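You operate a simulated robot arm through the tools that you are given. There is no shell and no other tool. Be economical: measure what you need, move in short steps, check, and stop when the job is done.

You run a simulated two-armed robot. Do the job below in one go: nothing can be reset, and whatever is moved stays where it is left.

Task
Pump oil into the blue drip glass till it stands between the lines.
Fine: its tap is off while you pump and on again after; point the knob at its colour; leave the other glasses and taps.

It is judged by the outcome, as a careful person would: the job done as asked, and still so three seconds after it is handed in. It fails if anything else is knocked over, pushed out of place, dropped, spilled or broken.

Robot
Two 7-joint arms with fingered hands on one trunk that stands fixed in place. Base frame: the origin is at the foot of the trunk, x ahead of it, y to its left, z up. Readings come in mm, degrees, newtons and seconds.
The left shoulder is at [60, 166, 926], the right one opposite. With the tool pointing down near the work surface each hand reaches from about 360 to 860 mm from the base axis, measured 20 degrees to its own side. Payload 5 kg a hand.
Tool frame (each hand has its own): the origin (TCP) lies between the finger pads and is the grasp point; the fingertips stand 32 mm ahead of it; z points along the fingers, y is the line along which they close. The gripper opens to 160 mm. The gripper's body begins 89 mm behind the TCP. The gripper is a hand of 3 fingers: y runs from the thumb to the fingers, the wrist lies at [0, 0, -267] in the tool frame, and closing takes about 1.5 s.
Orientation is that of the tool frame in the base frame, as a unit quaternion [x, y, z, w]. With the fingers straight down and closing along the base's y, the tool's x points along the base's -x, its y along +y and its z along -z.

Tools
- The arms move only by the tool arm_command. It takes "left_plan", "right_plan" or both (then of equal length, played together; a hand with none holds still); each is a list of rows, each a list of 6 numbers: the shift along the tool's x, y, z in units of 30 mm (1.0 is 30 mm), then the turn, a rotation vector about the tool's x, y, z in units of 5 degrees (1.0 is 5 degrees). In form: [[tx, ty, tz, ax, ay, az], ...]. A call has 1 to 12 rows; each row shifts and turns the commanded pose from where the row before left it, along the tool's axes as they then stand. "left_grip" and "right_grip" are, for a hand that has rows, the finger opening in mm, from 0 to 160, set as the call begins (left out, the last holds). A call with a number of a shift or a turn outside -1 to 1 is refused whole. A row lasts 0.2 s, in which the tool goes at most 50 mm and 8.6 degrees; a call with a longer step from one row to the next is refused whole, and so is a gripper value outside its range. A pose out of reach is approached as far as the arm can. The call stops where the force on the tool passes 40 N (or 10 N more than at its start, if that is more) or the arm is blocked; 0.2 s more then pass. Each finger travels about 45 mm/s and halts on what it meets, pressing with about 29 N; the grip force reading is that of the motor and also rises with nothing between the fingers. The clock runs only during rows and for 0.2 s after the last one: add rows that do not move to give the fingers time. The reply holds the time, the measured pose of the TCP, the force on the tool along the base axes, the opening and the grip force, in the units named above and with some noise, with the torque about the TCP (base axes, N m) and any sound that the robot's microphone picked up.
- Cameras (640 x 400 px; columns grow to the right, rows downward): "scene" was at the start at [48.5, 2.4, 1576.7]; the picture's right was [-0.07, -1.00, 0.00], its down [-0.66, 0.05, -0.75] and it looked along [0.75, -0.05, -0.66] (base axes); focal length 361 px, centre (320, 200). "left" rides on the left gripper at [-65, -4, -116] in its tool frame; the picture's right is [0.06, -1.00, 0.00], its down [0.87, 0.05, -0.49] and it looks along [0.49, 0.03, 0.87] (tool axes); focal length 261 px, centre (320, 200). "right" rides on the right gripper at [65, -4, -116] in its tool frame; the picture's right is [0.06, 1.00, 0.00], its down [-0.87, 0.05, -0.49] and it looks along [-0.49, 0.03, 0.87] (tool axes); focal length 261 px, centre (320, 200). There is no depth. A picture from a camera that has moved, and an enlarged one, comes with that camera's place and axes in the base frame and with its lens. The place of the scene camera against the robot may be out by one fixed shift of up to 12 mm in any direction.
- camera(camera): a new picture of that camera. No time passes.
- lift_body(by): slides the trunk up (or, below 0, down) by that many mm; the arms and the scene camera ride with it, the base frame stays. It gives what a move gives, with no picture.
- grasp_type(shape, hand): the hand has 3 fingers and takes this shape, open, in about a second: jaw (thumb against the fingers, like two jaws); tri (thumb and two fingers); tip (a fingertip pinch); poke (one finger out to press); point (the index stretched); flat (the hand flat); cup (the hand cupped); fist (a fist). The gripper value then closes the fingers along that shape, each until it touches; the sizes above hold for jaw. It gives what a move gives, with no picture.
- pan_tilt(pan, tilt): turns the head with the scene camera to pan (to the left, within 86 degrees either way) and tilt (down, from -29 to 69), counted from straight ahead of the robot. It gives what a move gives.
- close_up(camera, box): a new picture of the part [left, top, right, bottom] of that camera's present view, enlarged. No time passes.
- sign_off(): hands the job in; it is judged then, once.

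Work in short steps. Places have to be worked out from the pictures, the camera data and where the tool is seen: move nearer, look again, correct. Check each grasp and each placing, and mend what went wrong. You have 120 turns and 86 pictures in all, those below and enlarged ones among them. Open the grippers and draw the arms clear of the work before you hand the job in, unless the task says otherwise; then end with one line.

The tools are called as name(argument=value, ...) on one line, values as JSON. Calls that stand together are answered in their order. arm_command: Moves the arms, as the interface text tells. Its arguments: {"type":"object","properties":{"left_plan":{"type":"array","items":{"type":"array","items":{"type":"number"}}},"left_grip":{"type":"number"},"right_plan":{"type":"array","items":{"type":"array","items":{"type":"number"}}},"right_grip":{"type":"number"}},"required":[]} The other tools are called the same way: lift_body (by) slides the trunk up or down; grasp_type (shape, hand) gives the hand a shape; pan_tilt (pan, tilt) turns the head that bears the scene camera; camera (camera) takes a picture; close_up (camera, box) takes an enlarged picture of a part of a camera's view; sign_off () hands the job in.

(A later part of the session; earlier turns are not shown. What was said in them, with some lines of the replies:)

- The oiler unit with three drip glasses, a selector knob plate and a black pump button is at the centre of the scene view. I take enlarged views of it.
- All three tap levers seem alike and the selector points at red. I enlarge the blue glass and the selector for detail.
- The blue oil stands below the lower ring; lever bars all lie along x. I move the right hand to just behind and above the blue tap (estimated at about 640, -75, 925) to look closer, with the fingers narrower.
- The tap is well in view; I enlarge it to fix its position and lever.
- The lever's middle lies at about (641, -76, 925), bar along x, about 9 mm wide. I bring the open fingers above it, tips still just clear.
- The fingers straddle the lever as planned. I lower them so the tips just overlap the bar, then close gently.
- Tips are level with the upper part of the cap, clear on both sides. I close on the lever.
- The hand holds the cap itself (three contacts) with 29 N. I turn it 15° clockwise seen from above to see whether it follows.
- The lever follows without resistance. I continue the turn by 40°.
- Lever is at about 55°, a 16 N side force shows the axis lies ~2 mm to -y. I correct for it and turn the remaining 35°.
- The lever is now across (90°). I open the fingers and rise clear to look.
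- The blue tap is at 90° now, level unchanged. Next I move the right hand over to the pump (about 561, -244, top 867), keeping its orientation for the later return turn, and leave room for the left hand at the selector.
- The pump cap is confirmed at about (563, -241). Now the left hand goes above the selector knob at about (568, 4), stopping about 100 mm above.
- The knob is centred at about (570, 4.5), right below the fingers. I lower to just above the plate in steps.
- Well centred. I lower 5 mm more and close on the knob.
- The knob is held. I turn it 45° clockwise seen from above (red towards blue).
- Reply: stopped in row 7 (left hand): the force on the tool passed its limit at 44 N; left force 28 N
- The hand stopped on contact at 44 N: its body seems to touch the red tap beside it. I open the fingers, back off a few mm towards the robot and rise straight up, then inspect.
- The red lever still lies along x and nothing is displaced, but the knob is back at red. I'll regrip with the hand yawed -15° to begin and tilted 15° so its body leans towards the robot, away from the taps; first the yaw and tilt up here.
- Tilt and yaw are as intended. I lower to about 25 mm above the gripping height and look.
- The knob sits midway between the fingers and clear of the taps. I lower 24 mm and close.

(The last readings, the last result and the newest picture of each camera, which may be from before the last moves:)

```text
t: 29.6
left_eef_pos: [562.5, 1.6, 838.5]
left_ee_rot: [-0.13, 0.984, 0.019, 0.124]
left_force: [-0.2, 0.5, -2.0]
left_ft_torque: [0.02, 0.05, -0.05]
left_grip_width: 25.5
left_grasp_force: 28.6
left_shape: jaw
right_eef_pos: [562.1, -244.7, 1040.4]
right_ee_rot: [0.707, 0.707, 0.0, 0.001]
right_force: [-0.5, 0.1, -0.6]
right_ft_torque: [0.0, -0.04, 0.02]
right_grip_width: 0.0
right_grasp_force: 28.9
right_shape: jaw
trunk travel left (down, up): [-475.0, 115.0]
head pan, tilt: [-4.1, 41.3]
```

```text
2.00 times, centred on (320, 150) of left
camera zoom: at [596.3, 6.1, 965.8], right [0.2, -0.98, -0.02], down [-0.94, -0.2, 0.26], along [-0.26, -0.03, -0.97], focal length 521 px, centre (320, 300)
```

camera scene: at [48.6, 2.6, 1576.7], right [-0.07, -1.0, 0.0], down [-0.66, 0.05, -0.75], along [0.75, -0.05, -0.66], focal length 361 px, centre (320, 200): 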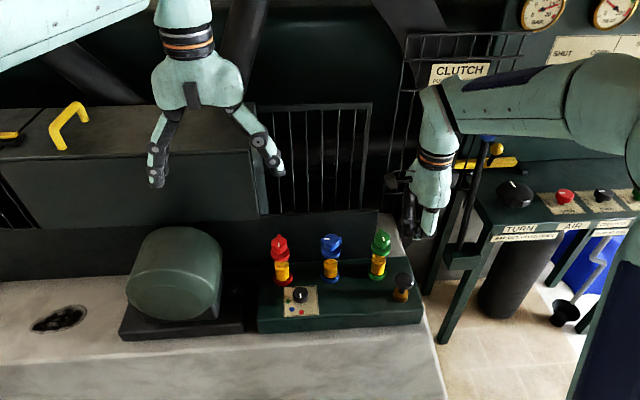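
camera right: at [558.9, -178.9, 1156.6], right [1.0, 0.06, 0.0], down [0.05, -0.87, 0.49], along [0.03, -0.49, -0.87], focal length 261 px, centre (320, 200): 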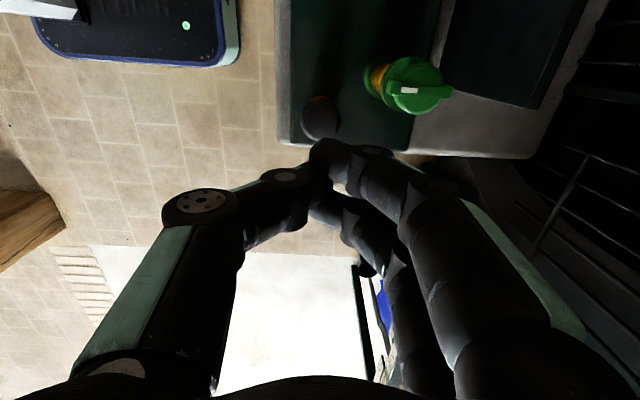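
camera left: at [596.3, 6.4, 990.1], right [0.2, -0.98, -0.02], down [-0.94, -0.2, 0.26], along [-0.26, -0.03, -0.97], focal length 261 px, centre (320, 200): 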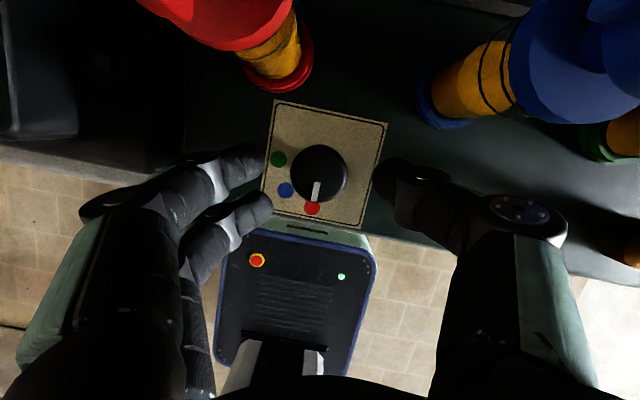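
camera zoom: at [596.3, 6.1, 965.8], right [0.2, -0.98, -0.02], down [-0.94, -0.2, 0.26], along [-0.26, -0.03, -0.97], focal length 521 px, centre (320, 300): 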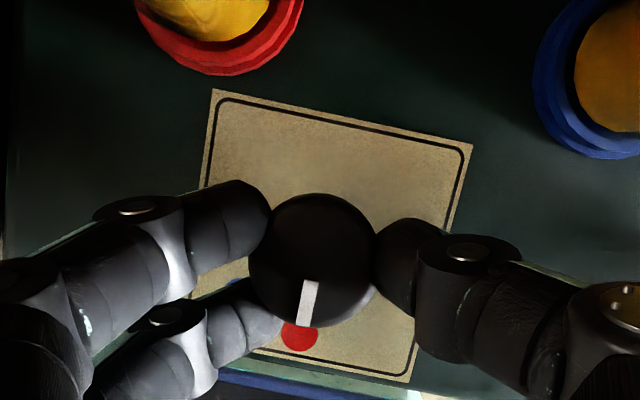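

Firm hold on the knob (25 mm, 29 N). I turn 20° clockwise about the vertical and check that the pointer follows.

arm_command(left_plan=[[0, 0.019, 0, 0.255, 0, 0.96], [0, 0.019, 0, 0.255, 0, 0.96], [0, 0.019, 0, 0.255, 0, 0.96], [0, 0.019, 0, 0.255, 0, 0.96], [0, 0, 0, 0, 0, 0]])

close_up(camera="left", box=[200, 50, 440, 250])

```text
t: 30.8
left_eef_pos: [561.8, 4.4, 839.7]
left_ee_rot: [0.042, 0.991, -0.004, 0.124]
left_force: [-5.1, -2.6, -14.3]
left_ft_torque: [-0.05, 0.15, -0.04]
left_grip_width: 25.2
left_grasp_force: 29.1
left_shape: jaw
right_eef_pos: [563.0, -245.7, 1040.6]
right_ee_rot: [0.707, 0.708, 0.0, 0.0]
right_force: [-0.6, -0.7, -0.7]
right_ft_torque: [-0.02, 0.04, 0.0]
right_grip_width: 0.2
right_grasp_force: 29.1
right_shape: jaw
trunk travel left (down, up): [-475.0, 115.0]
head pan, tilt: [-4.1, 41.3]
```

```text
2.00 times, centred on (320, 150) of left
camera zoom: at [595.7, -3.1, 966.3], right [-0.14, -0.99, -0.02], down [-0.96, 0.14, 0.26], along [-0.26, 0.06, -0.96], focal length 521 px, centre (320, 300)
```

zoom: 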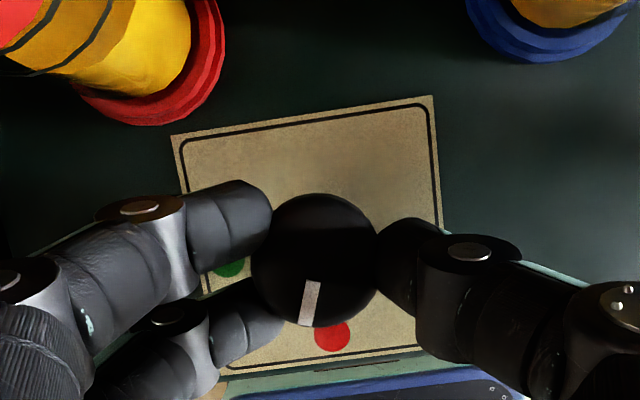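

The pointer follows the hand. I go on with 25° more.

arm_command(left_plan=[[0, 0.019, 0.02, 0.255, 0, 0.96], [0, 0.019, 0, 0.255, 0, 0.96], [0, 0.019, 0, 0.255, 0, 0.96], [0, 0.019, 0, 0.255, 0, 0.96], [0, 0.019, 0, 0.255, 0, 0.96], [0, 0, 0, 0, 0, 0]])

close_up(camera="left", box=[200, 50, 440, 250])

```text
t: 32.2
left_eef_pos: [563.3, 8.0, 838.1]
left_ee_rot: [0.253, 0.959, -0.033, 0.12]
left_force: [-13.6, -0.3, -12.8]
left_ft_torque: [-0.04, 0.39, -0.05]
left_grip_width: 24.9
left_grasp_force: 28.9
left_shape: jaw
right_eef_pos: [560.4, -244.8, 1040.8]
right_ee_rot: [0.707, 0.707, 0.0, 0.0]
right_force: [-0.6, 0.8, 0.5]
right_ft_torque: [0.01, 0.01, 0.05]
right_grip_width: 0.2
right_grasp_force: 29.2
right_shape: jaw
trunk travel left (down, up): [-475.0, 115.0]
head pan, tilt: [-4.1, 41.3]
```

```text
2.00 times, centred on (320, 150) of left
camera zoom: at [590.9, -12.9, 966.5], right [-0.55, -0.84, -0.01], down [-0.81, 0.52, 0.26], along [-0.21, 0.15, -0.96], focal length 521 px, centre (320, 300)
```

zoom: 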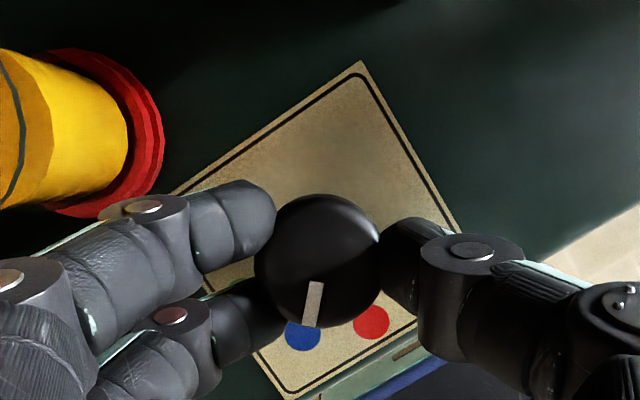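

The pointer lies about 2° short of the blue dot. I add 2.5°, open the fingers, and look before rising.

arm_command(left_plan=[[0, 0.009, 0, 0.128, 0, 0.48], [0, 0, 0, 0, 0, 0], [0, 0, 0, 0, 0, 0]])

arm_command(left_plan=[[0, 0, 0, 0, 0, 0], [0, 0, 0, 0, 0, 0], [0, 0, 0, 0, 0, 0], [0, 0, 0, 0, 0, 0], [0, 0, 0, 0, 0, 0]], left_grip=60)

close_up(camera="left", box=[200, 50, 440, 250])

```text
t: 33.0
left_eef_pos: [563.8, 7.9, 838.7]
left_ee_rot: [0.274, 0.954, -0.035, 0.119]
left_force: [-15.4, -0.5, -11.6]
left_ft_torque: [-0.02, 0.36, -0.03]
left_grip_width: 24.7
left_grasp_force: 28.8
left_shape: jaw
right_eef_pos: [562.0, -244.7, 1041.0]
right_ee_rot: [0.707, 0.707, 0.0, 0.0]
right_force: [0.5, -0.3, 0.0]
right_ft_torque: [0.01, 0.01, -0.02]
right_grip_width: 0.2
right_grasp_force: 29.0
right_shape: jaw
trunk travel left (down, up): [-475.0, 115.0]
head pan, tilt: [-4.1, 41.3]
```

```text
t: 34.2
left_eef_pos: [563.6, 7.6, 839.6]
left_ee_rot: [0.274, 0.953, -0.036, 0.12]
left_force: [-1.7, -1.2, -0.3]
left_ft_torque: [0.03, -0.02, 0.02]
left_grip_width: 58.2
left_grasp_force: 0.0
left_shape: jaw
right_eef_pos: [560.8, -244.4, 1041.3]
right_ee_rot: [0.707, 0.707, 0.0, 0.001]
right_force: [-0.8, 0.6, 0.2]
right_ft_torque: [0.0, 0.04, 0.04]
right_grip_width: 0.0
right_grasp_force: 29.5
right_shape: jaw
trunk travel left (down, up): [-475.0, 115.0]
head pan, tilt: [-4.1, 41.3]
```

```text
2.00 times, centred on (320, 150) of left
camera zoom: at [590.9, -13.8, 967.0], right [-0.58, -0.81, -0.01], down [-0.79, 0.56, 0.26], along [-0.2, 0.16, -0.97], focal length 521 px, centre (320, 300)
```

zoom: 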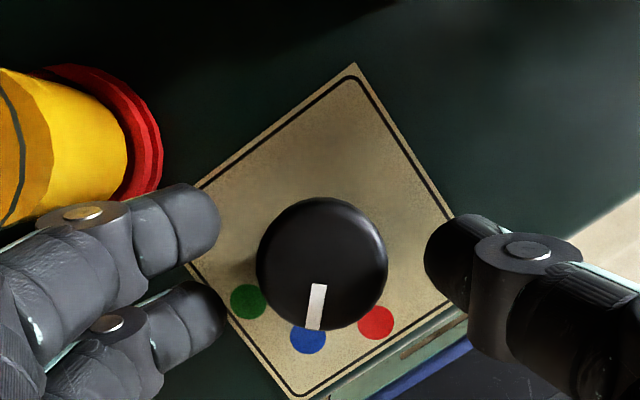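

The pointer now stands on blue. I raise the left hand straight up, untilt it and withdraw to its starting area.

arm_command(left_plan=[[-0.25, 0, -0.96, 0, 0, 0], [-0.25, 0, -0.96, 0, 0, 0], [-0.25, 0, -0.96, 0, 0, 0], [-0.25, 0, -0.96, 0, 0, 0], [-0.25, 0, -0.96, 0, 0, 0], [-0.25, 0, -0.96, 0, 0, 0], [0, 0, 0, 0, 1, 0], [0, 0, 0, 0, 1, 0], [0, 0, 0, 0, 1, 0]])

arm_command(left_plan=[[0.9, 0.5, -0.8, 0, 0, 0], [0.9, 0.5, -0.8, 0, 0, 0], [0.9, 0.5, -0.8, 0, 0, 0], [0.9, 0.5, -0.8, 0, 0, 0], [0.9, 0.5, -0.8, 0, 0, 0], [0, 0, -0.8, 0, 0, 0], [0, 0, 0, 0, 0, 0]])

close_up(camera="scene", box=[250, 220, 430, 332])

```text
t: 36.2
left_eef_pos: [562.7, 7.1, 1018.2]
left_ee_rot: [0.277, 0.961, 0.001, -0.007]
left_force: [0.5, 0.7, -0.1]
left_ft_torque: [-0.01, 0.0, 0.05]
left_grip_width: 59.6
left_grasp_force: 0.1
left_shape: jaw
right_eef_pos: [562.4, -243.6, 1040.2]
right_ee_rot: [0.707, 0.707, 0.0, 0.0]
right_force: [0.1, 0.6, -1.2]
right_ft_torque: [0.04, 0.01, 0.0]
right_grip_width: 0.0
right_grasp_force: 28.9
right_shape: jaw
trunk travel left (down, up): [-475.0, 115.0]
head pan, tilt: [-4.1, 41.3]
```

```text
t: 37.8
left_eef_pos: [489.4, 142.9, 1163.7]
left_ee_rot: [0.276, 0.961, 0.0, -0.006]
left_force: [-0.6, 0.0, 0.2]
left_ft_torque: [0.0, 0.02, 0.01]
left_grip_width: 59.6
left_grasp_force: 0.1
left_shape: jaw
right_eef_pos: [561.9, -244.8, 1040.7]
right_ee_rot: [0.707, 0.707, 0.0, 0.0]
right_force: [-0.4, -0.2, 0.3]
right_ft_torque: [0.01, 0.02, 0.02]
right_grip_width: 0.0
right_grasp_force: 28.9
right_shape: jaw
trunk travel left (down, up): [-475.0, 115.0]
head pan, tilt: [-4.1, 41.3]
```

```text
3.56 times, centred on (340, 276) of scene
camera zoom: at [48.4, 2.4, 1576.7], right [-0.07, -1.0, 0.0], down [-0.66, 0.05, -0.75], along [0.75, -0.05, -0.66], focal length 1284 px, centre (249, -70)
```

zoom: 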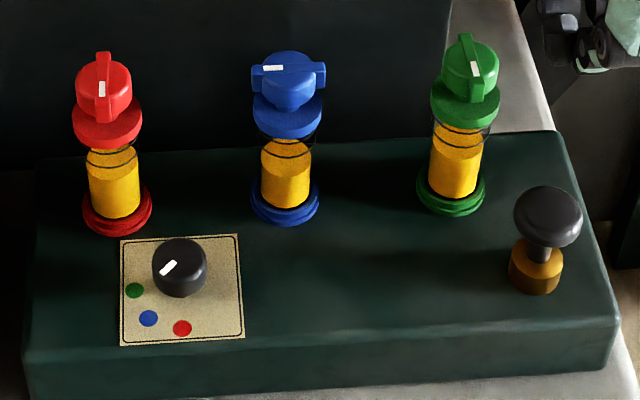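

Selector on blue, red and green untouched, blue tap off. Now I lower the closed right fingers to just above the pump cap (+3 mm in y) and check alignment.

arm_command(right_plan=[[0.1, 0, 0.9, 0, 0, 0], [0, 0, 0.9, 0, 0, 0], [0, 0, 0.9, 0, 0, 0], [0, 0, 0.9, 0, 0, 0], [0, 0, 0.5, 0, 0, 0], [0, 0, 0, 0, 0, 0]], right_grip=0)

close_up(camera="right", box=[220, 60, 420, 260])

close_up(camera="scene", box=[330, 210, 450, 320])

```text
t: 39.2
left_eef_pos: [490.9, 141.1, 1164.4]
left_ee_rot: [0.277, 0.961, 0.0, -0.006]
left_force: [0.1, 0.0, 0.3]
left_ft_torque: [0.02, -0.02, 0.02]
left_grip_width: 59.6
left_grasp_force: 0.0
left_shape: jaw
right_eef_pos: [560.2, -241.6, 917.7]
right_ee_rot: [0.707, 0.707, 0.0, 0.0]
right_force: [0.4, -0.1, -0.4]
right_ft_torque: [-0.03, 0.02, -0.03]
right_grip_width: 0.0
right_grasp_force: 28.8
right_shape: jaw
trunk travel left (down, up): [-475.0, 115.0]
head pan, tilt: [-4.1, 41.3]
```

```text
2.00 times, centred on (320, 160) of right
camera zoom: at [558.4, -175.7, 1033.6], right [1.0, 0.06, 0.0], down [0.05, -0.87, 0.49], along [0.03, -0.49, -0.87], focal length 521 px, centre (320, 280)
```

zoom: 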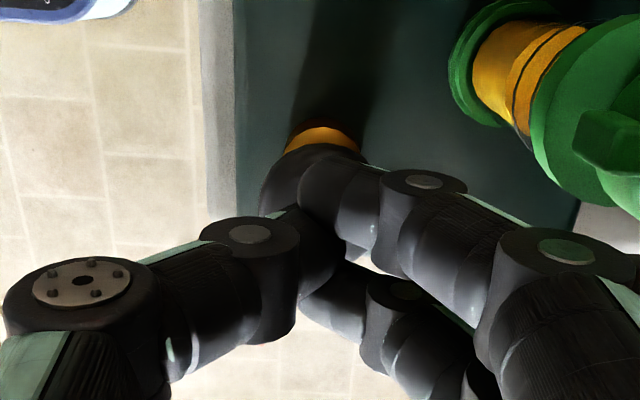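

```text
3.64 times, centred on (390, 265) of scene
camera zoom: at [48.4, 2.1, 1576.7], right [-0.07, -1.0, 0.0], down [-0.66, 0.05, -0.75], along [0.75, -0.05, -0.66], focal length 1313 px, centre (66, -36)
```

zoom: 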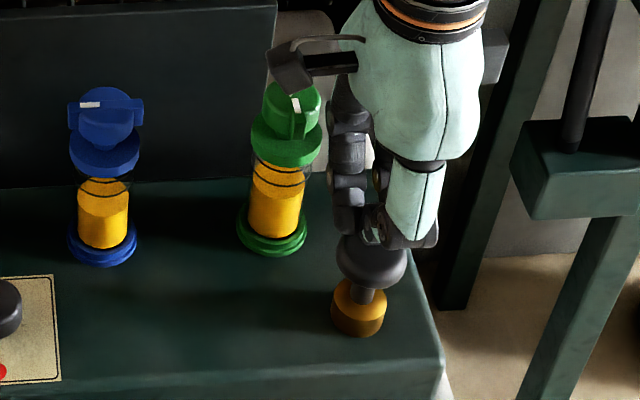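

The closed fingers are over the cap. I press down in small rows to find contact.

arm_command(right_plan=[[0, 0, 0.3, 0, 0, 0], [0, 0, 0.3, 0, 0, 0], [0, 0, 0.2, 0, 0, 0], [0, 0, 0, 0, 0, 0]])

close_up(camera="scene", box=[330, 210, 450, 320])

```text
t: 40.2
left_eef_pos: [489.4, 140.7, 1163.6]
left_ee_rot: [0.277, 0.961, 0.001, -0.006]
left_force: [0.1, 0.7, -0.3]
left_ft_torque: [-0.02, 0.02, -0.01]
left_grip_width: 59.7
left_grasp_force: 0.0
left_shape: jaw
right_eef_pos: [561.9, -240.7, 893.5]
right_ee_rot: [0.707, 0.707, -0.001, 0.0]
right_force: [0.3, 0.2, 2.2]
right_ft_torque: [-0.02, 0.04, -0.01]
right_grip_width: 0.0
right_grasp_force: 29.0
right_shape: jaw
trunk travel left (down, up): [-475.0, 115.0]
head pan, tilt: [-4.1, 41.3]
```

```text
3.64 times, centred on (390, 265) of scene
camera zoom: at [48.3, 2.2, 1576.7], right [-0.07, -1.0, 0.0], down [-0.66, 0.05, -0.75], along [0.75, -0.05, -0.66], focal length 1313 px, centre (66, -36)
```

zoom: 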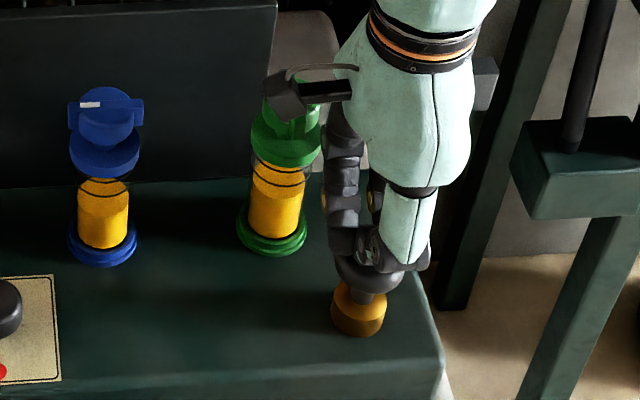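

Light contact (2 N) at 893. I press 18 mm further and watch the force and the glass.

arm_command(right_plan=[[0, 0, 0.2, 0, 0, 0], [0, 0, 0.2, 0, 0, 0], [0, 0, 0.2, 0, 0, 0], [0, 0, 0, 0, 0, 0]])

close_up(camera="scene", box=[310, 220, 430, 310])

```text
t: 41.2
left_eef_pos: [489.3, 141.9, 1163.5]
left_ee_rot: [0.276, 0.961, 0.0, -0.005]
left_force: [-0.3, -0.8, 0.7]
left_ft_torque: [0.0, -0.01, 0.01]
left_grip_width: 59.6
left_grasp_force: 0.1
left_shape: jaw
right_eef_pos: [559.8, -240.8, 874.9]
right_ee_rot: [0.706, 0.708, -0.001, 0.001]
right_force: [1.3, 1.2, 4.6]
right_ft_torque: [0.03, 0.0, 0.01]
right_grip_width: 0.3
right_grasp_force: 28.9
right_shape: jaw
trunk travel left (down, up): [-475.0, 115.0]
head pan, tilt: [-4.1, 41.3]
```

```text
4.44 times, centred on (370, 265) of scene
camera zoom: at [48.3, 2.3, 1576.7], right [-0.07, -1.0, 0.0], down [-0.66, 0.05, -0.75], along [0.75, -0.05, -0.66], focal length 1605 px, centre (98, -89)
```

zoom: 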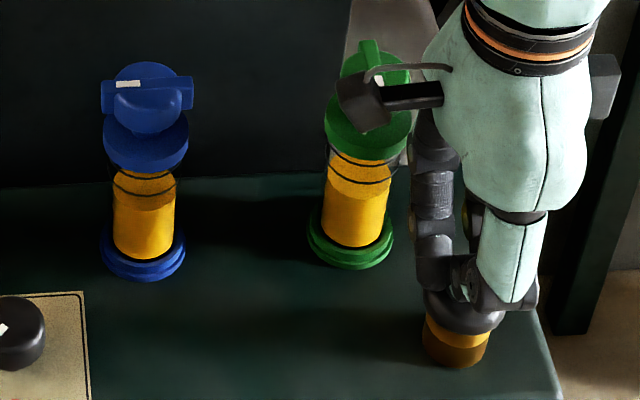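

The cap goes down against a soft spring (about 5 N). I compare the glass at full enlargement.

close_up(camera="scene", box=[300, 225, 364, 285])

```text
6.67 times, centred on (332, 255) of scene
camera zoom: at [48.3, 2.3, 1576.7], right [-0.07, -1.0, 0.0], down [-0.66, 0.05, -0.75], along [0.75, -0.05, -0.66], focal length 2407 px, centre (240, -167)
```

zoom: 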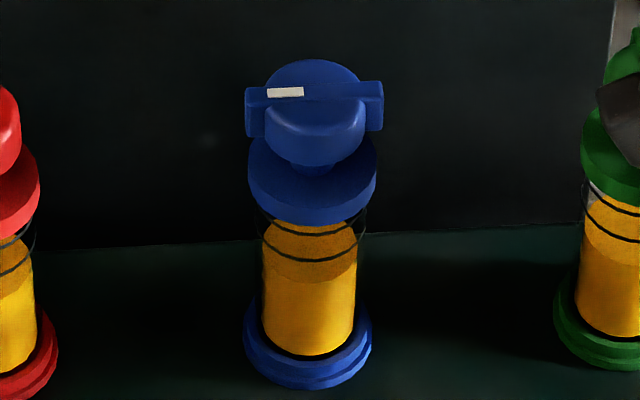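

The surface rose (front edge from about 298 to 285 px; lower line at 260, upper at 236). I press on to the stroke's end.

arm_command(right_plan=[[0, 0, 0.2, 0, 0, 0], [0, 0, 0, 0, 0, 0]])

close_up(camera="scene", box=[300, 225, 364, 285])

```text
t: 42.0
left_eef_pos: [488.8, 143.7, 1163.7]
left_ee_rot: [0.276, 0.961, 0.0, -0.005]
left_force: [-0.4, 0.0, 0.6]
left_ft_torque: [-0.01, 0.0, 0.03]
left_grip_width: 59.6
left_grasp_force: 0.0
left_shape: jaw
right_eef_pos: [560.9, -241.7, 873.7]
right_ee_rot: [0.708, 0.706, 0.004, 0.002]
right_force: [-8.9, -0.5, 25.7]
right_ft_torque: [-0.13, 0.4, -0.07]
right_grip_width: 0.0
right_grasp_force: 28.9
right_shape: jaw
trunk travel left (down, up): [-475.0, 115.0]
head pan, tilt: [-4.1, 41.3]
stopped in row 2 (right hand): the force on the tool passed its limit at 41 N (the readings are from after the stop); the commanded pose is now the measured one
```

```text
6.67 times, centred on (332, 255) of scene
camera zoom: at [46.1, 2.7, 1576.8], right [-0.07, -1.0, 0.0], down [-0.66, 0.05, -0.75], along [0.75, -0.05, -0.66], focal length 2407 px, centre (240, -167)
```

zoom: 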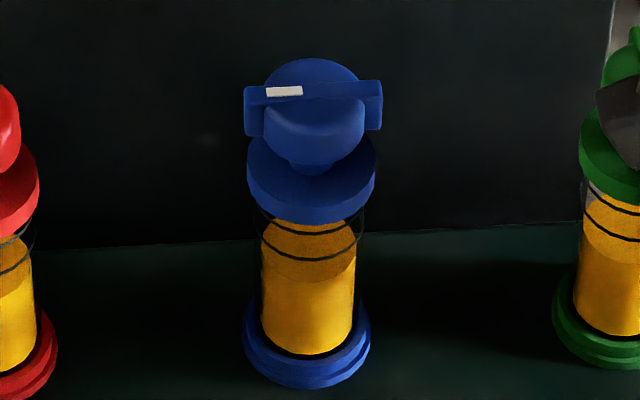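

Bottomed out; one full stroke raises the edge about 16 px, so roughly two more are needed. I release fully, then press again to 875.

arm_command(right_plan=[[0, 0, -0.3, 0, 0, 0], [0, 0, -0.3, 0, 0, 0], [0, 0, -0.3, 0, 0, 0], [0, 0, 0, 0, 0, 0], [0, 0, 0, 0, 0, 0], [0, 0, 0.3, 0, 0, 0], [0, 0, 0.2, 0, 0, 0], [0, 0, 0.2, 0, 0, 0], [0, 0, 0.18, 0, 0, 0], [0, 0, 0, 0, 0, 0]])

close_up(camera="scene", box=[300, 225, 364, 285])

```text
t: 44.2
left_eef_pos: [488.6, 142.4, 1164.6]
left_ee_rot: [0.278, 0.961, 0.0, -0.006]
left_force: [0.8, -0.1, 0.7]
left_ft_torque: [-0.01, -0.01, 0.04]
left_grip_width: 59.7
left_grasp_force: 0.1
left_shape: jaw
right_eef_pos: [562.6, -240.6, 872.3]
right_ee_rot: [0.707, 0.707, 0.002, 0.002]
right_force: [-3.5, 0.0, 22.0]
right_ft_torque: [-0.14, 0.19, -0.01]
right_grip_width: 0.0
right_grasp_force: 28.5
right_shape: jaw
trunk travel left (down, up): [-475.0, 115.0]
head pan, tilt: [-4.1, 41.3]
```

```text
6.67 times, centred on (332, 255) of scene
camera zoom: at [46.6, 2.7, 1577.1], right [-0.07, -1.0, 0.0], down [-0.66, 0.05, -0.75], along [0.75, -0.05, -0.66], focal length 2407 px, centre (240, -167)
```

zoom: 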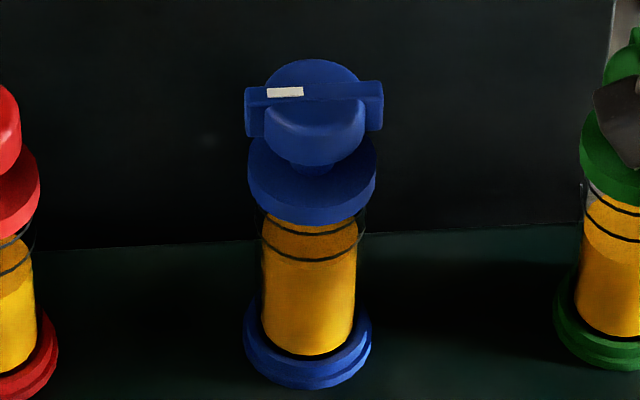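

The surface is about at the lower line now. I enlarge it more.

close_up(camera="scene", box=[322, 252, 340, 268])

```text
16.00 times, centred on (331, 260) of scene
camera zoom: at [46.6, 2.7, 1577.1], right [-0.07, -1.0, 0.0], down [-0.66, 0.05, -0.75], along [0.75, -0.05, -0.66], focal length 5778 px, centre (144, -760)
```

zoom: 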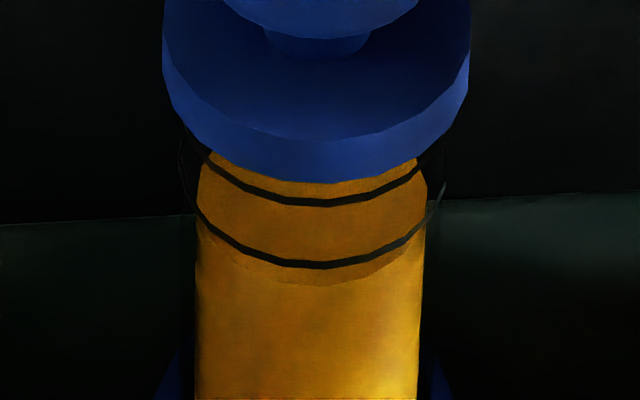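

The surface is still below the lower line by most of a stroke; a stroke adds roughly half the gap between lines. I do the third stroke.

arm_command(right_plan=[[0, 0, -0.3, 0, 0, 0], [0, 0, -0.3, 0, 0, 0], [0, 0, -0.3, 0, 0, 0], [0, 0, 0, 0, 0, 0], [0, 0, 0, 0, 0, 0], [0, 0, 0.3, 0, 0, 0], [0, 0, 0.2, 0, 0, 0], [0, 0, 0.2, 0, 0, 0], [0, 0, 0.19, 0, 0, 0], [0, 0, 0, 0, 0, 0]])

close_up(camera="scene", box=[322, 252, 340, 268])

```text
t: 46.4
left_eef_pos: [489.6, 141.8, 1165.7]
left_ee_rot: [0.277, 0.961, 0.0, -0.004]
left_force: [-0.8, 0.1, -0.2]
left_ft_torque: [0.0, -0.03, 0.0]
left_grip_width: 59.5
left_grasp_force: 0.0
left_shape: jaw
right_eef_pos: [563.1, -240.2, 872.7]
right_ee_rot: [0.707, 0.707, 0.003, 0.003]
right_force: [-2.6, 0.7, 12.4]
right_ft_torque: [-0.04, 0.14, -0.03]
right_grip_width: 0.1
right_grasp_force: 29.0
right_shape: jaw
trunk travel left (down, up): [-475.0, 115.0]
head pan, tilt: [-4.1, 41.3]
```

```text
16.00 times, centred on (331, 260) of scene
camera zoom: at [47.4, 2.5, 1576.9], right [-0.07, -1.0, 0.0], down [-0.66, 0.05, -0.75], along [0.75, -0.05, -0.66], focal length 5778 px, centre (144, -760)
```

zoom: 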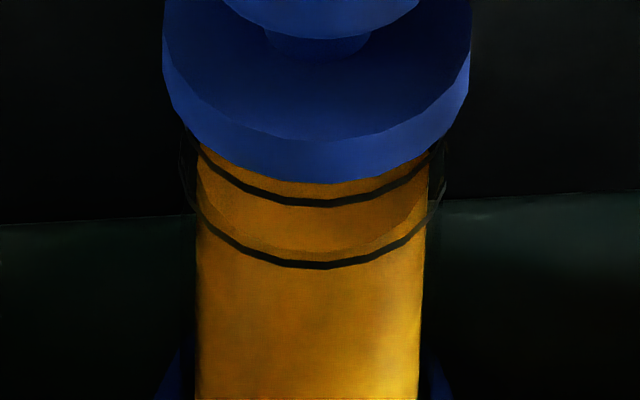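

The surface is now just above the lower line (edge about 252 px, lines equivalent to 258 and 193). A fourth stroke should bring it to mid-band.

arm_command(right_plan=[[0, 0, -0.3, 0, 0, 0], [0, 0, -0.3, 0, 0, 0], [0, 0, -0.3, 0, 0, 0], [0, 0, 0, 0, 0, 0], [0, 0, 0, 0, 0, 0], [0, 0, 0.3, 0, 0, 0], [0, 0, 0.2, 0, 0, 0], [0, 0, 0.2, 0, 0, 0], [0, 0, 0.12, 0, 0, 0], [0, 0, 0, 0, 0, 0]])

close_up(camera="scene", box=[322, 252, 340, 268])

```text
t: 48.6
left_eef_pos: [489.8, 141.5, 1165.4]
left_ee_rot: [0.277, 0.961, 0.0, -0.005]
left_force: [0.1, 0.3, -0.8]
left_ft_torque: [0.01, -0.02, -0.02]
left_grip_width: 59.7
left_grasp_force: 0.0
left_shape: jaw
right_eef_pos: [562.9, -242.0, 873.5]
right_ee_rot: [0.707, 0.707, 0.002, 0.002]
right_force: [-1.4, -0.2, 7.0]
right_ft_torque: [-0.04, 0.04, -0.05]
right_grip_width: 0.0
right_grasp_force: 28.6
right_shape: jaw
trunk travel left (down, up): [-475.0, 115.0]
head pan, tilt: [-4.1, 41.3]
```

```text
16.00 times, centred on (331, 260) of scene
camera zoom: at [48.0, 2.3, 1576.8], right [-0.07, -1.0, 0.0], down [-0.66, 0.05, -0.75], along [0.75, -0.05, -0.66], focal length 5778 px, centre (144, -760)
```

zoom: 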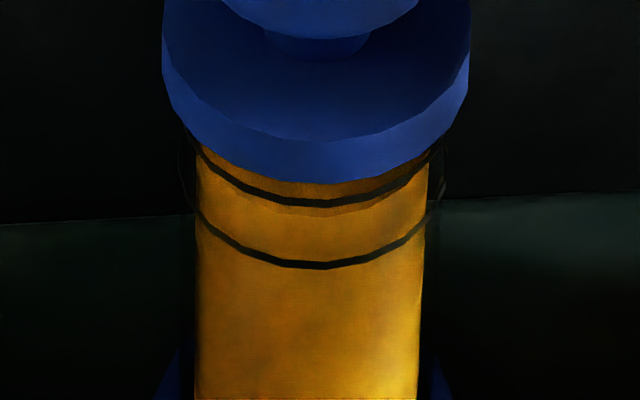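

The oil stands mid-way between the lines. I rise straight off the pump, then go back over the blue tap.

arm_command(right_plan=[[0, 0, -0.4, 0, 0, 0], [0, 0, -0.8, 0, 0, 0], [0, 0, -0.9, 0, 0, 0], [0, 0, -0.9, 0, 0, 0], [0, 0, -0.9, 0, 0, 0], [0, 0, -0.9, 0, 0, 0], [0, 0, -0.8, 0, 0, 0]])

arm_command(right_plan=[[0.785, 0.37, 0, 0, 0, 0], [0.785, 0.37, 0, 0, 0, 0], [0.785, 0.37, 0, 0, 0, 0], [0.785, 0.37, 0, 0, 0, 0], [0.785, 0.37, 0, 0, 0, 0], [0.785, 0.37, 0, 0, 0, 0], [0.785, 0.37, 0, 0, 0, 0], [0, 0, 0, 0, 0, 0]], right_grip=50)

close_up(camera="scene", box=[250, 200, 430, 332])

```text
t: 50.2
left_eef_pos: [490.7, 141.4, 1163.5]
left_ee_rot: [0.277, 0.961, 0.0, -0.006]
left_force: [0.4, -0.3, -0.5]
left_ft_torque: [0.0, -0.03, -0.01]
left_grip_width: 59.6
left_grasp_force: 0.1
left_shape: jaw
right_eef_pos: [560.9, -240.9, 1042.2]
right_ee_rot: [0.707, 0.707, 0.001, 0.002]
right_force: [-0.6, -0.4, 0.2]
right_ft_torque: [-0.01, -0.01, 0.02]
right_grip_width: 0.0
right_grasp_force: 29.5
right_shape: jaw
trunk travel left (down, up): [-475.0, 115.0]
head pan, tilt: [-4.1, 41.3]
```

```text
t: 52.0
left_eef_pos: [491.3, 141.8, 1163.9]
left_ee_rot: [0.277, 0.961, 0.001, -0.006]
left_force: [-0.2, -0.1, 0.2]
left_ft_torque: [0.02, -0.02, 0.01]
left_grip_width: 59.8
left_grasp_force: 0.2
left_shape: jaw
right_eef_pos: [640.1, -77.0, 1042.3]
right_ee_rot: [0.707, 0.707, 0.002, 0.001]
right_force: [-0.4, -1.0, -0.5]
right_ft_torque: [0.04, 0.02, 0.01]
right_grip_width: 49.7
right_grasp_force: 0.0
right_shape: jaw
trunk travel left (down, up): [-475.0, 115.0]
head pan, tilt: [-4.1, 41.3]
```

```text
3.03 times, centred on (340, 266) of scene
camera zoom: at [48.3, 1.8, 1576.7], right [-0.07, -1.0, 0.0], down [-0.66, 0.05, -0.75], along [0.75, -0.05, -0.66], focal length 1094 px, centre (259, 0)
```

zoom: 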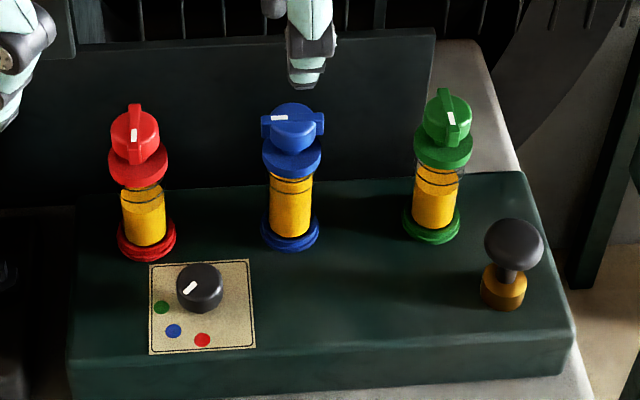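

All in order. I lower over the blue cap as before and close on it.

arm_command(right_plan=[[0, 0, 0.8, 0, 0, 0], [0, 0, 0.8, 0, 0, 0], [0, 0, 0.8, 0, 0, 0], [0, 0, 0.62, 0, 0, 0], [0, 0, 0, 0, 0, 0]], right_grip=50)

arm_command(right_plan=[[0, 0, 0, 0, 0, 0], [0, 0, 0, 0, 0, 0], [0, 0, 0, 0, 0, 0], [0, 0, 0, 0, 0, 0], [0, 0, 0, 0, 0, 0], [0, 0, 0, 0, 0, 0]], right_grip=0)

close_up(camera="right", box=[220, 60, 420, 260])

```text
t: 53.2
left_eef_pos: [489.7, 141.7, 1163.0]
left_ee_rot: [0.276, 0.961, 0.001, -0.005]
left_force: [-1.0, 0.8, 0.4]
left_ft_torque: [0.03, -0.01, -0.01]
left_grip_width: 59.6
left_grasp_force: 0.1
left_shape: jaw
right_eef_pos: [639.8, -77.3, 949.7]
right_ee_rot: [0.707, 0.707, 0.002, 0.001]
right_force: [0.4, -1.1, -0.1]
right_ft_torque: [0.03, 0.0, -0.01]
right_grip_width: 49.4
right_grasp_force: 0.1
right_shape: jaw
trunk travel left (down, up): [-475.0, 115.0]
head pan, tilt: [-4.1, 41.3]
```

```text
t: 54.6
left_eef_pos: [490.9, 140.7, 1162.6]
left_ee_rot: [0.277, 0.961, 0.0, -0.006]
left_force: [0.1, 0.1, 0.3]
left_ft_torque: [-0.03, -0.01, -0.01]
left_grip_width: 59.4
left_grasp_force: 0.1
left_shape: jaw
right_eef_pos: [640.9, -76.8, 950.0]
right_ee_rot: [0.707, 0.707, 0.002, 0.001]
right_force: [-0.3, -1.5, -2.7]
right_ft_torque: [-0.02, -0.02, 0.04]
right_grip_width: 24.4
right_grasp_force: 29.3
right_shape: jaw
trunk travel left (down, up): [-475.0, 115.0]
head pan, tilt: [-4.1, 41.3]
```

```text
2.00 times, centred on (320, 160) of right
camera zoom: at [637.3, -12.4, 1066.3], right [1.0, 0.06, 0.0], down [0.05, -0.87, 0.49], along [0.03, -0.49, -0.87], focal length 521 px, centre (320, 280)
```

zoom: 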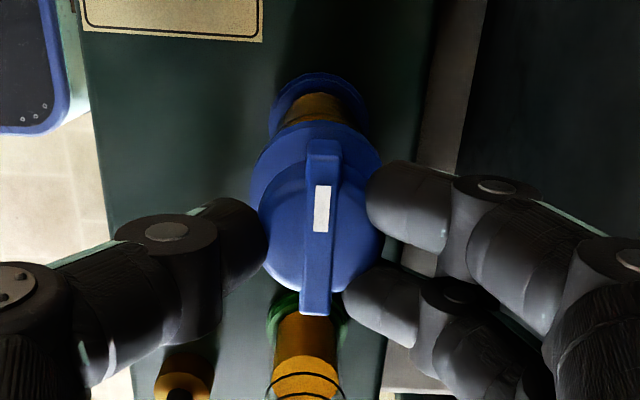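

The cap is held, lever aligned with the hand. I turn it back 45° first.

arm_command(right_plan=[[0, 0, 0, 0, 0, -1], [0, 0, 0, 0, 0, -1], [0, 0, 0, 0, 0, -1], [0, 0, 0, 0, 0, -1], [0, 0, 0, 0, 0, -1], [0, 0, 0, 0, 0, -1], [0, 0, 0, 0, 0, -1], [0, 0, 0, 0, 0, -1], [0, 0, 0, 0, 0, -1], [0, 0, 0, 0, 0, 0]])

close_up(camera="scene", box=[290, 200, 370, 260])

```text
t: 56.8
left_eef_pos: [491.4, 142.6, 1164.3]
left_ee_rot: [0.276, 0.961, 0.001, -0.007]
left_force: [-0.3, 0.4, 0.2]
left_ft_torque: [-0.03, 0.03, -0.02]
left_grip_width: 59.6
left_grasp_force: 0.0
left_shape: jaw
right_eef_pos: [641.3, -76.0, 950.6]
right_ee_rot: [0.381, 0.924, 0.002, 0.002]
right_force: [5.5, -0.8, -10.5]
right_ft_torque: [0.07, -0.16, -0.03]
right_grip_width: 23.4
right_grasp_force: 28.9
right_shape: jaw
trunk travel left (down, up): [-475.0, 115.0]
head pan, tilt: [-4.1, 41.3]
```

```text
6.67 times, centred on (330, 230) of scene
camera zoom: at [49.9, 2.0, 1576.6], right [-0.07, -1.0, 0.0], down [-0.66, 0.05, -0.75], along [0.75, -0.05, -0.66], focal length 2407 px, centre (253, 0)
```

zoom: 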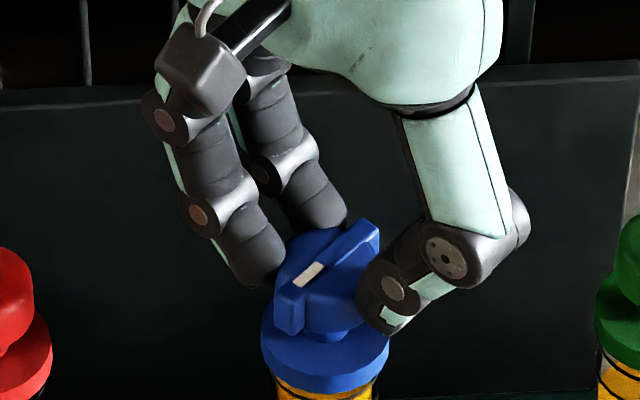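

The lever is following, at about 45°. I turn the remaining 45°.

arm_command(right_plan=[[0, 0, 0, 0, 0, -1], [0, 0, 0, 0, 0, -1], [0, 0, 0, 0, 0, -1], [0, 0, 0, 0, 0, -1], [0, 0, 0, 0, 0, -1], [0, 0, 0, 0, 0, -1], [0, 0, 0, 0, 0, -1], [0, 0, 0, 0, 0, -1], [0, 0, 0, 0, 0, -1], [0, 0, 0, 0, 0, 0]])

close_up(camera="scene", box=[290, 200, 370, 260])

```text
t: 59.0
left_eef_pos: [491.6, 142.6, 1162.3]
left_ee_rot: [0.276, 0.961, 0.0, -0.006]
left_force: [0.2, -0.7, 0.7]
left_ft_torque: [0.0, 0.01, 0.0]
left_grip_width: 60.0
left_grasp_force: 0.0
left_shape: jaw
right_eef_pos: [642.4, -75.7, 950.8]
right_ee_rot: [-0.001, 1.0, 0.001, 0.0]
right_force: [8.4, 5.4, -12.8]
right_ft_torque: [0.28, -0.21, 0.0]
right_grip_width: 23.3
right_grasp_force: 29.3
right_shape: jaw
trunk travel left (down, up): [-475.0, 115.0]
head pan, tilt: [-4.1, 41.3]
```

```text
6.67 times, centred on (330, 230) of scene
camera zoom: at [50.2, 2.6, 1576.6], right [-0.07, -1.0, 0.0], down [-0.66, 0.05, -0.75], along [0.75, -0.05, -0.66], focal length 2407 px, centre (253, 0)
```

zoom: 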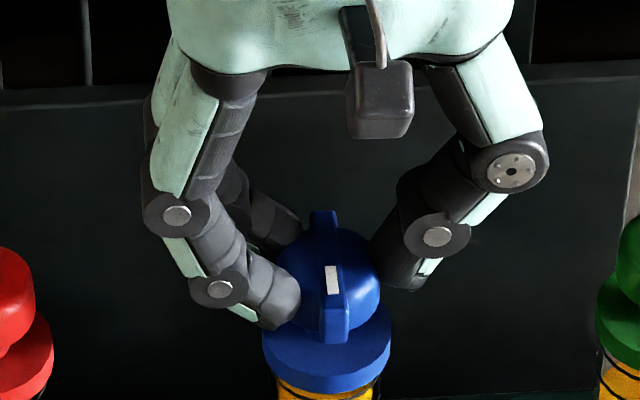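

The lever is back exactly as it first stood. I open, wait, rise straight up and draw the right hand away.

arm_command(right_plan=[[0, 0, 0, 0, 0, 0], [0, 0, 0, 0, 0, 0], [0, 0, 0, 0, 0, 0], [0, 0, -0.5, 0, 0, 0], [0, 0, -1, 0, 0, 0], [0, 0, -1, 0, 0, 0], [0, 0, -1, 0, 0, 0], [0, 0, -1, 0, 0, 0], [0, 0, -1, 0, 0, 0], [0, 0, -1, 0, 0, 0]], right_grip=50)

arm_command(right_plan=[[0, -0.9, -0.5, 0, 0, 0], [0, -0.9, -0.5, 0, 0, 0], [0, -0.9, -0.5, 0, 0, 0], [0, -0.9, -0.5, 0, 0, 0], [0, -0.9, 0, 0, 0, 0], [0, -0.9, 0, 0, 0, 0], [0, -0.9, 0, 0, 0, 0], [0, -0.9, 0, 0, 0, 0], [0, 0, 0, 0, 0, 0]])

close_up(camera="scene", box=[250, 220, 430, 332])

close_up(camera="scene", box=[322, 252, 340, 268])

```text
t: 61.2
left_eef_pos: [490.2, 142.2, 1164.0]
left_ee_rot: [0.276, 0.961, 0.0, -0.005]
left_force: [1.0, -0.1, 0.1]
left_ft_torque: [0.02, -0.02, 0.01]
left_grip_width: 59.6
left_grasp_force: 0.1
left_shape: jaw
right_eef_pos: [640.6, -75.8, 1146.8]
right_ee_rot: [0.0, 1.0, 0.001, 0.002]
right_force: [0.1, -1.7, 0.0]
right_ft_torque: [0.01, 0.0, 0.01]
right_grip_width: 49.6
right_grasp_force: 0.0
right_shape: jaw
trunk travel left (down, up): [-475.0, 115.0]
head pan, tilt: [-4.1, 41.3]
```

```text
t: 63.2
left_eef_pos: [489.3, 143.0, 1162.8]
left_ee_rot: [0.277, 0.961, 0.0, -0.006]
left_force: [-0.4, -0.4, 0.3]
left_ft_torque: [-0.01, -0.02, 0.01]
left_grip_width: 59.6
left_grasp_force: 0.0
left_shape: jaw
right_eef_pos: [639.2, -292.3, 1204.8]
right_ee_rot: [0.0, 1.0, 0.0, 0.002]
right_force: [0.2, 0.8, 1.2]
right_ft_torque: [-0.02, 0.02, -0.02]
right_grip_width: 49.5
right_grasp_force: 0.1
right_shape: jaw
trunk travel left (down, up): [-475.0, 115.0]
head pan, tilt: [-4.1, 41.3]
```

```text
3.56 times, centred on (340, 276) of scene
camera zoom: at [48.4, 2.4, 1576.7], right [-0.07, -1.0, 0.0], down [-0.66, 0.05, -0.75], along [0.75, -0.05, -0.66], focal length 1284 px, centre (249, -70)
```

zoom: 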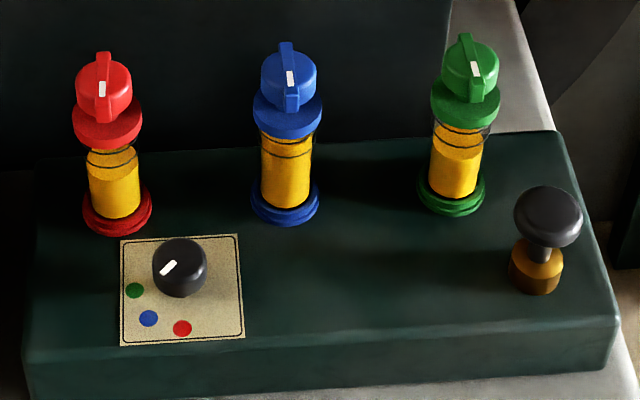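

```text
16.00 times, centred on (331, 260) of scene
camera zoom: at [48.4, 2.4, 1576.7], right [-0.07, -1.0, 0.0], down [-0.66, 0.05, -0.75], along [0.75, -0.05, -0.66], focal length 5778 px, centre (144, -760)
```

zoom: 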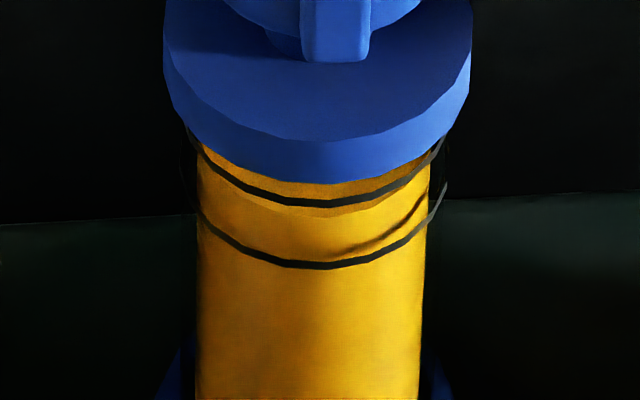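

Level mid-band, blue lever back on, knob on blue, red and green unchanged. I open both grippers fully and take one last look at the selector.

arm_command(left_plan=[[0, 0, -0.5, 0, 0, 0], [0, 0, -0.5, 0, 0, 0], [0, 0, 0, 0, 0, 0], [0, 0, 0, 0, 0, 0], [0, 0, 0, 0, 0, 0], [0, 0, 0, 0, 0, 0], [0, 0, 0, 0, 0, 0]], right_plan=[[0, 0, 0, 0, 0, 0], [0, 0, 0, 0, 0, 0], [0, 0, 0, 0, 0, 0], [0, 0, 0, 0, 0, 0], [0, 0, 0, 0, 0, 0], [0, 0, 0, 0, 0, 0], [0, 0, 0, 0, 0, 0]], left_grip=150, right_grip=150)

close_up(camera="scene", box=[275, 280, 329, 320])

camera(camera="scene")

```text
t: 64.8
left_eef_pos: [490.2, 142.1, 1194.2]
left_ee_rot: [0.277, 0.961, 0.001, -0.005]
left_force: [-0.3, 0.7, 0.6]
left_ft_torque: [-0.01, -0.04, 0.0]
left_grip_width: 149.7
left_grasp_force: 0.0
left_shape: jaw
right_eef_pos: [639.6, -293.4, 1204.3]
right_ee_rot: [0.0, 1.0, -0.001, 0.001]
right_force: [-0.5, 1.0, 0.0]
right_ft_torque: [0.0, -0.01, 0.02]
right_grip_width: 149.7
right_grasp_force: 0.1
right_shape: jaw
trunk travel left (down, up): [-475.0, 115.0]
head pan, tilt: [-4.1, 41.3]
```

```text
10.00 times, centred on (302, 300) of scene
camera zoom: at [48.5, 2.1, 1576.7], right [-0.07, -1.0, 0.0], down [-0.66, 0.05, -0.75], along [0.75, -0.05, -0.66], focal length 3611 px, centre (500, -800)
```

zoom: 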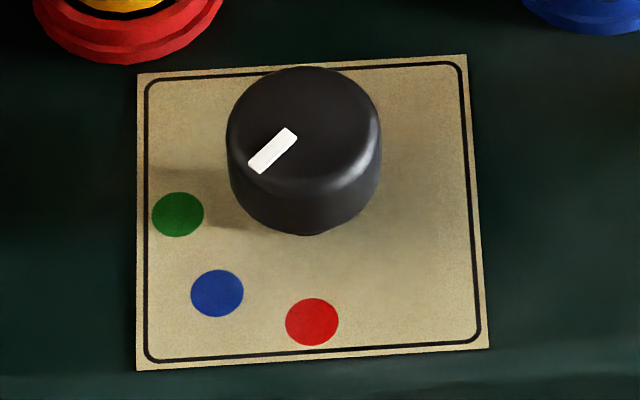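

```text
28 pictures are left
camera scene: at [48.5, 2.1, 1576.7], right [-0.07, -1.0, 0.0], down [-0.66, 0.05, -0.75], along [0.75, -0.05, -0.66], focal length 361 px, centre (320, 200)
```

scene: 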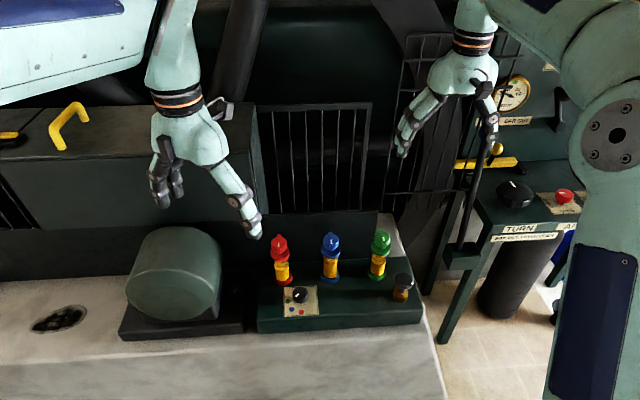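

The selector points at blue, the oil stands between the lines, the tap is back on and both hands are clear, so I hand in.

sign_off()

```text
The job is handed in.
```

The blue glass is filled to about midway between its lines. Its tap was off while I pumped and is on again, and the knob points at blue. The left hand pressed (44 N) against what was probably the red tap during the first try at the knob. The red and green taps and glasses look the same as at the start in the last pictures.
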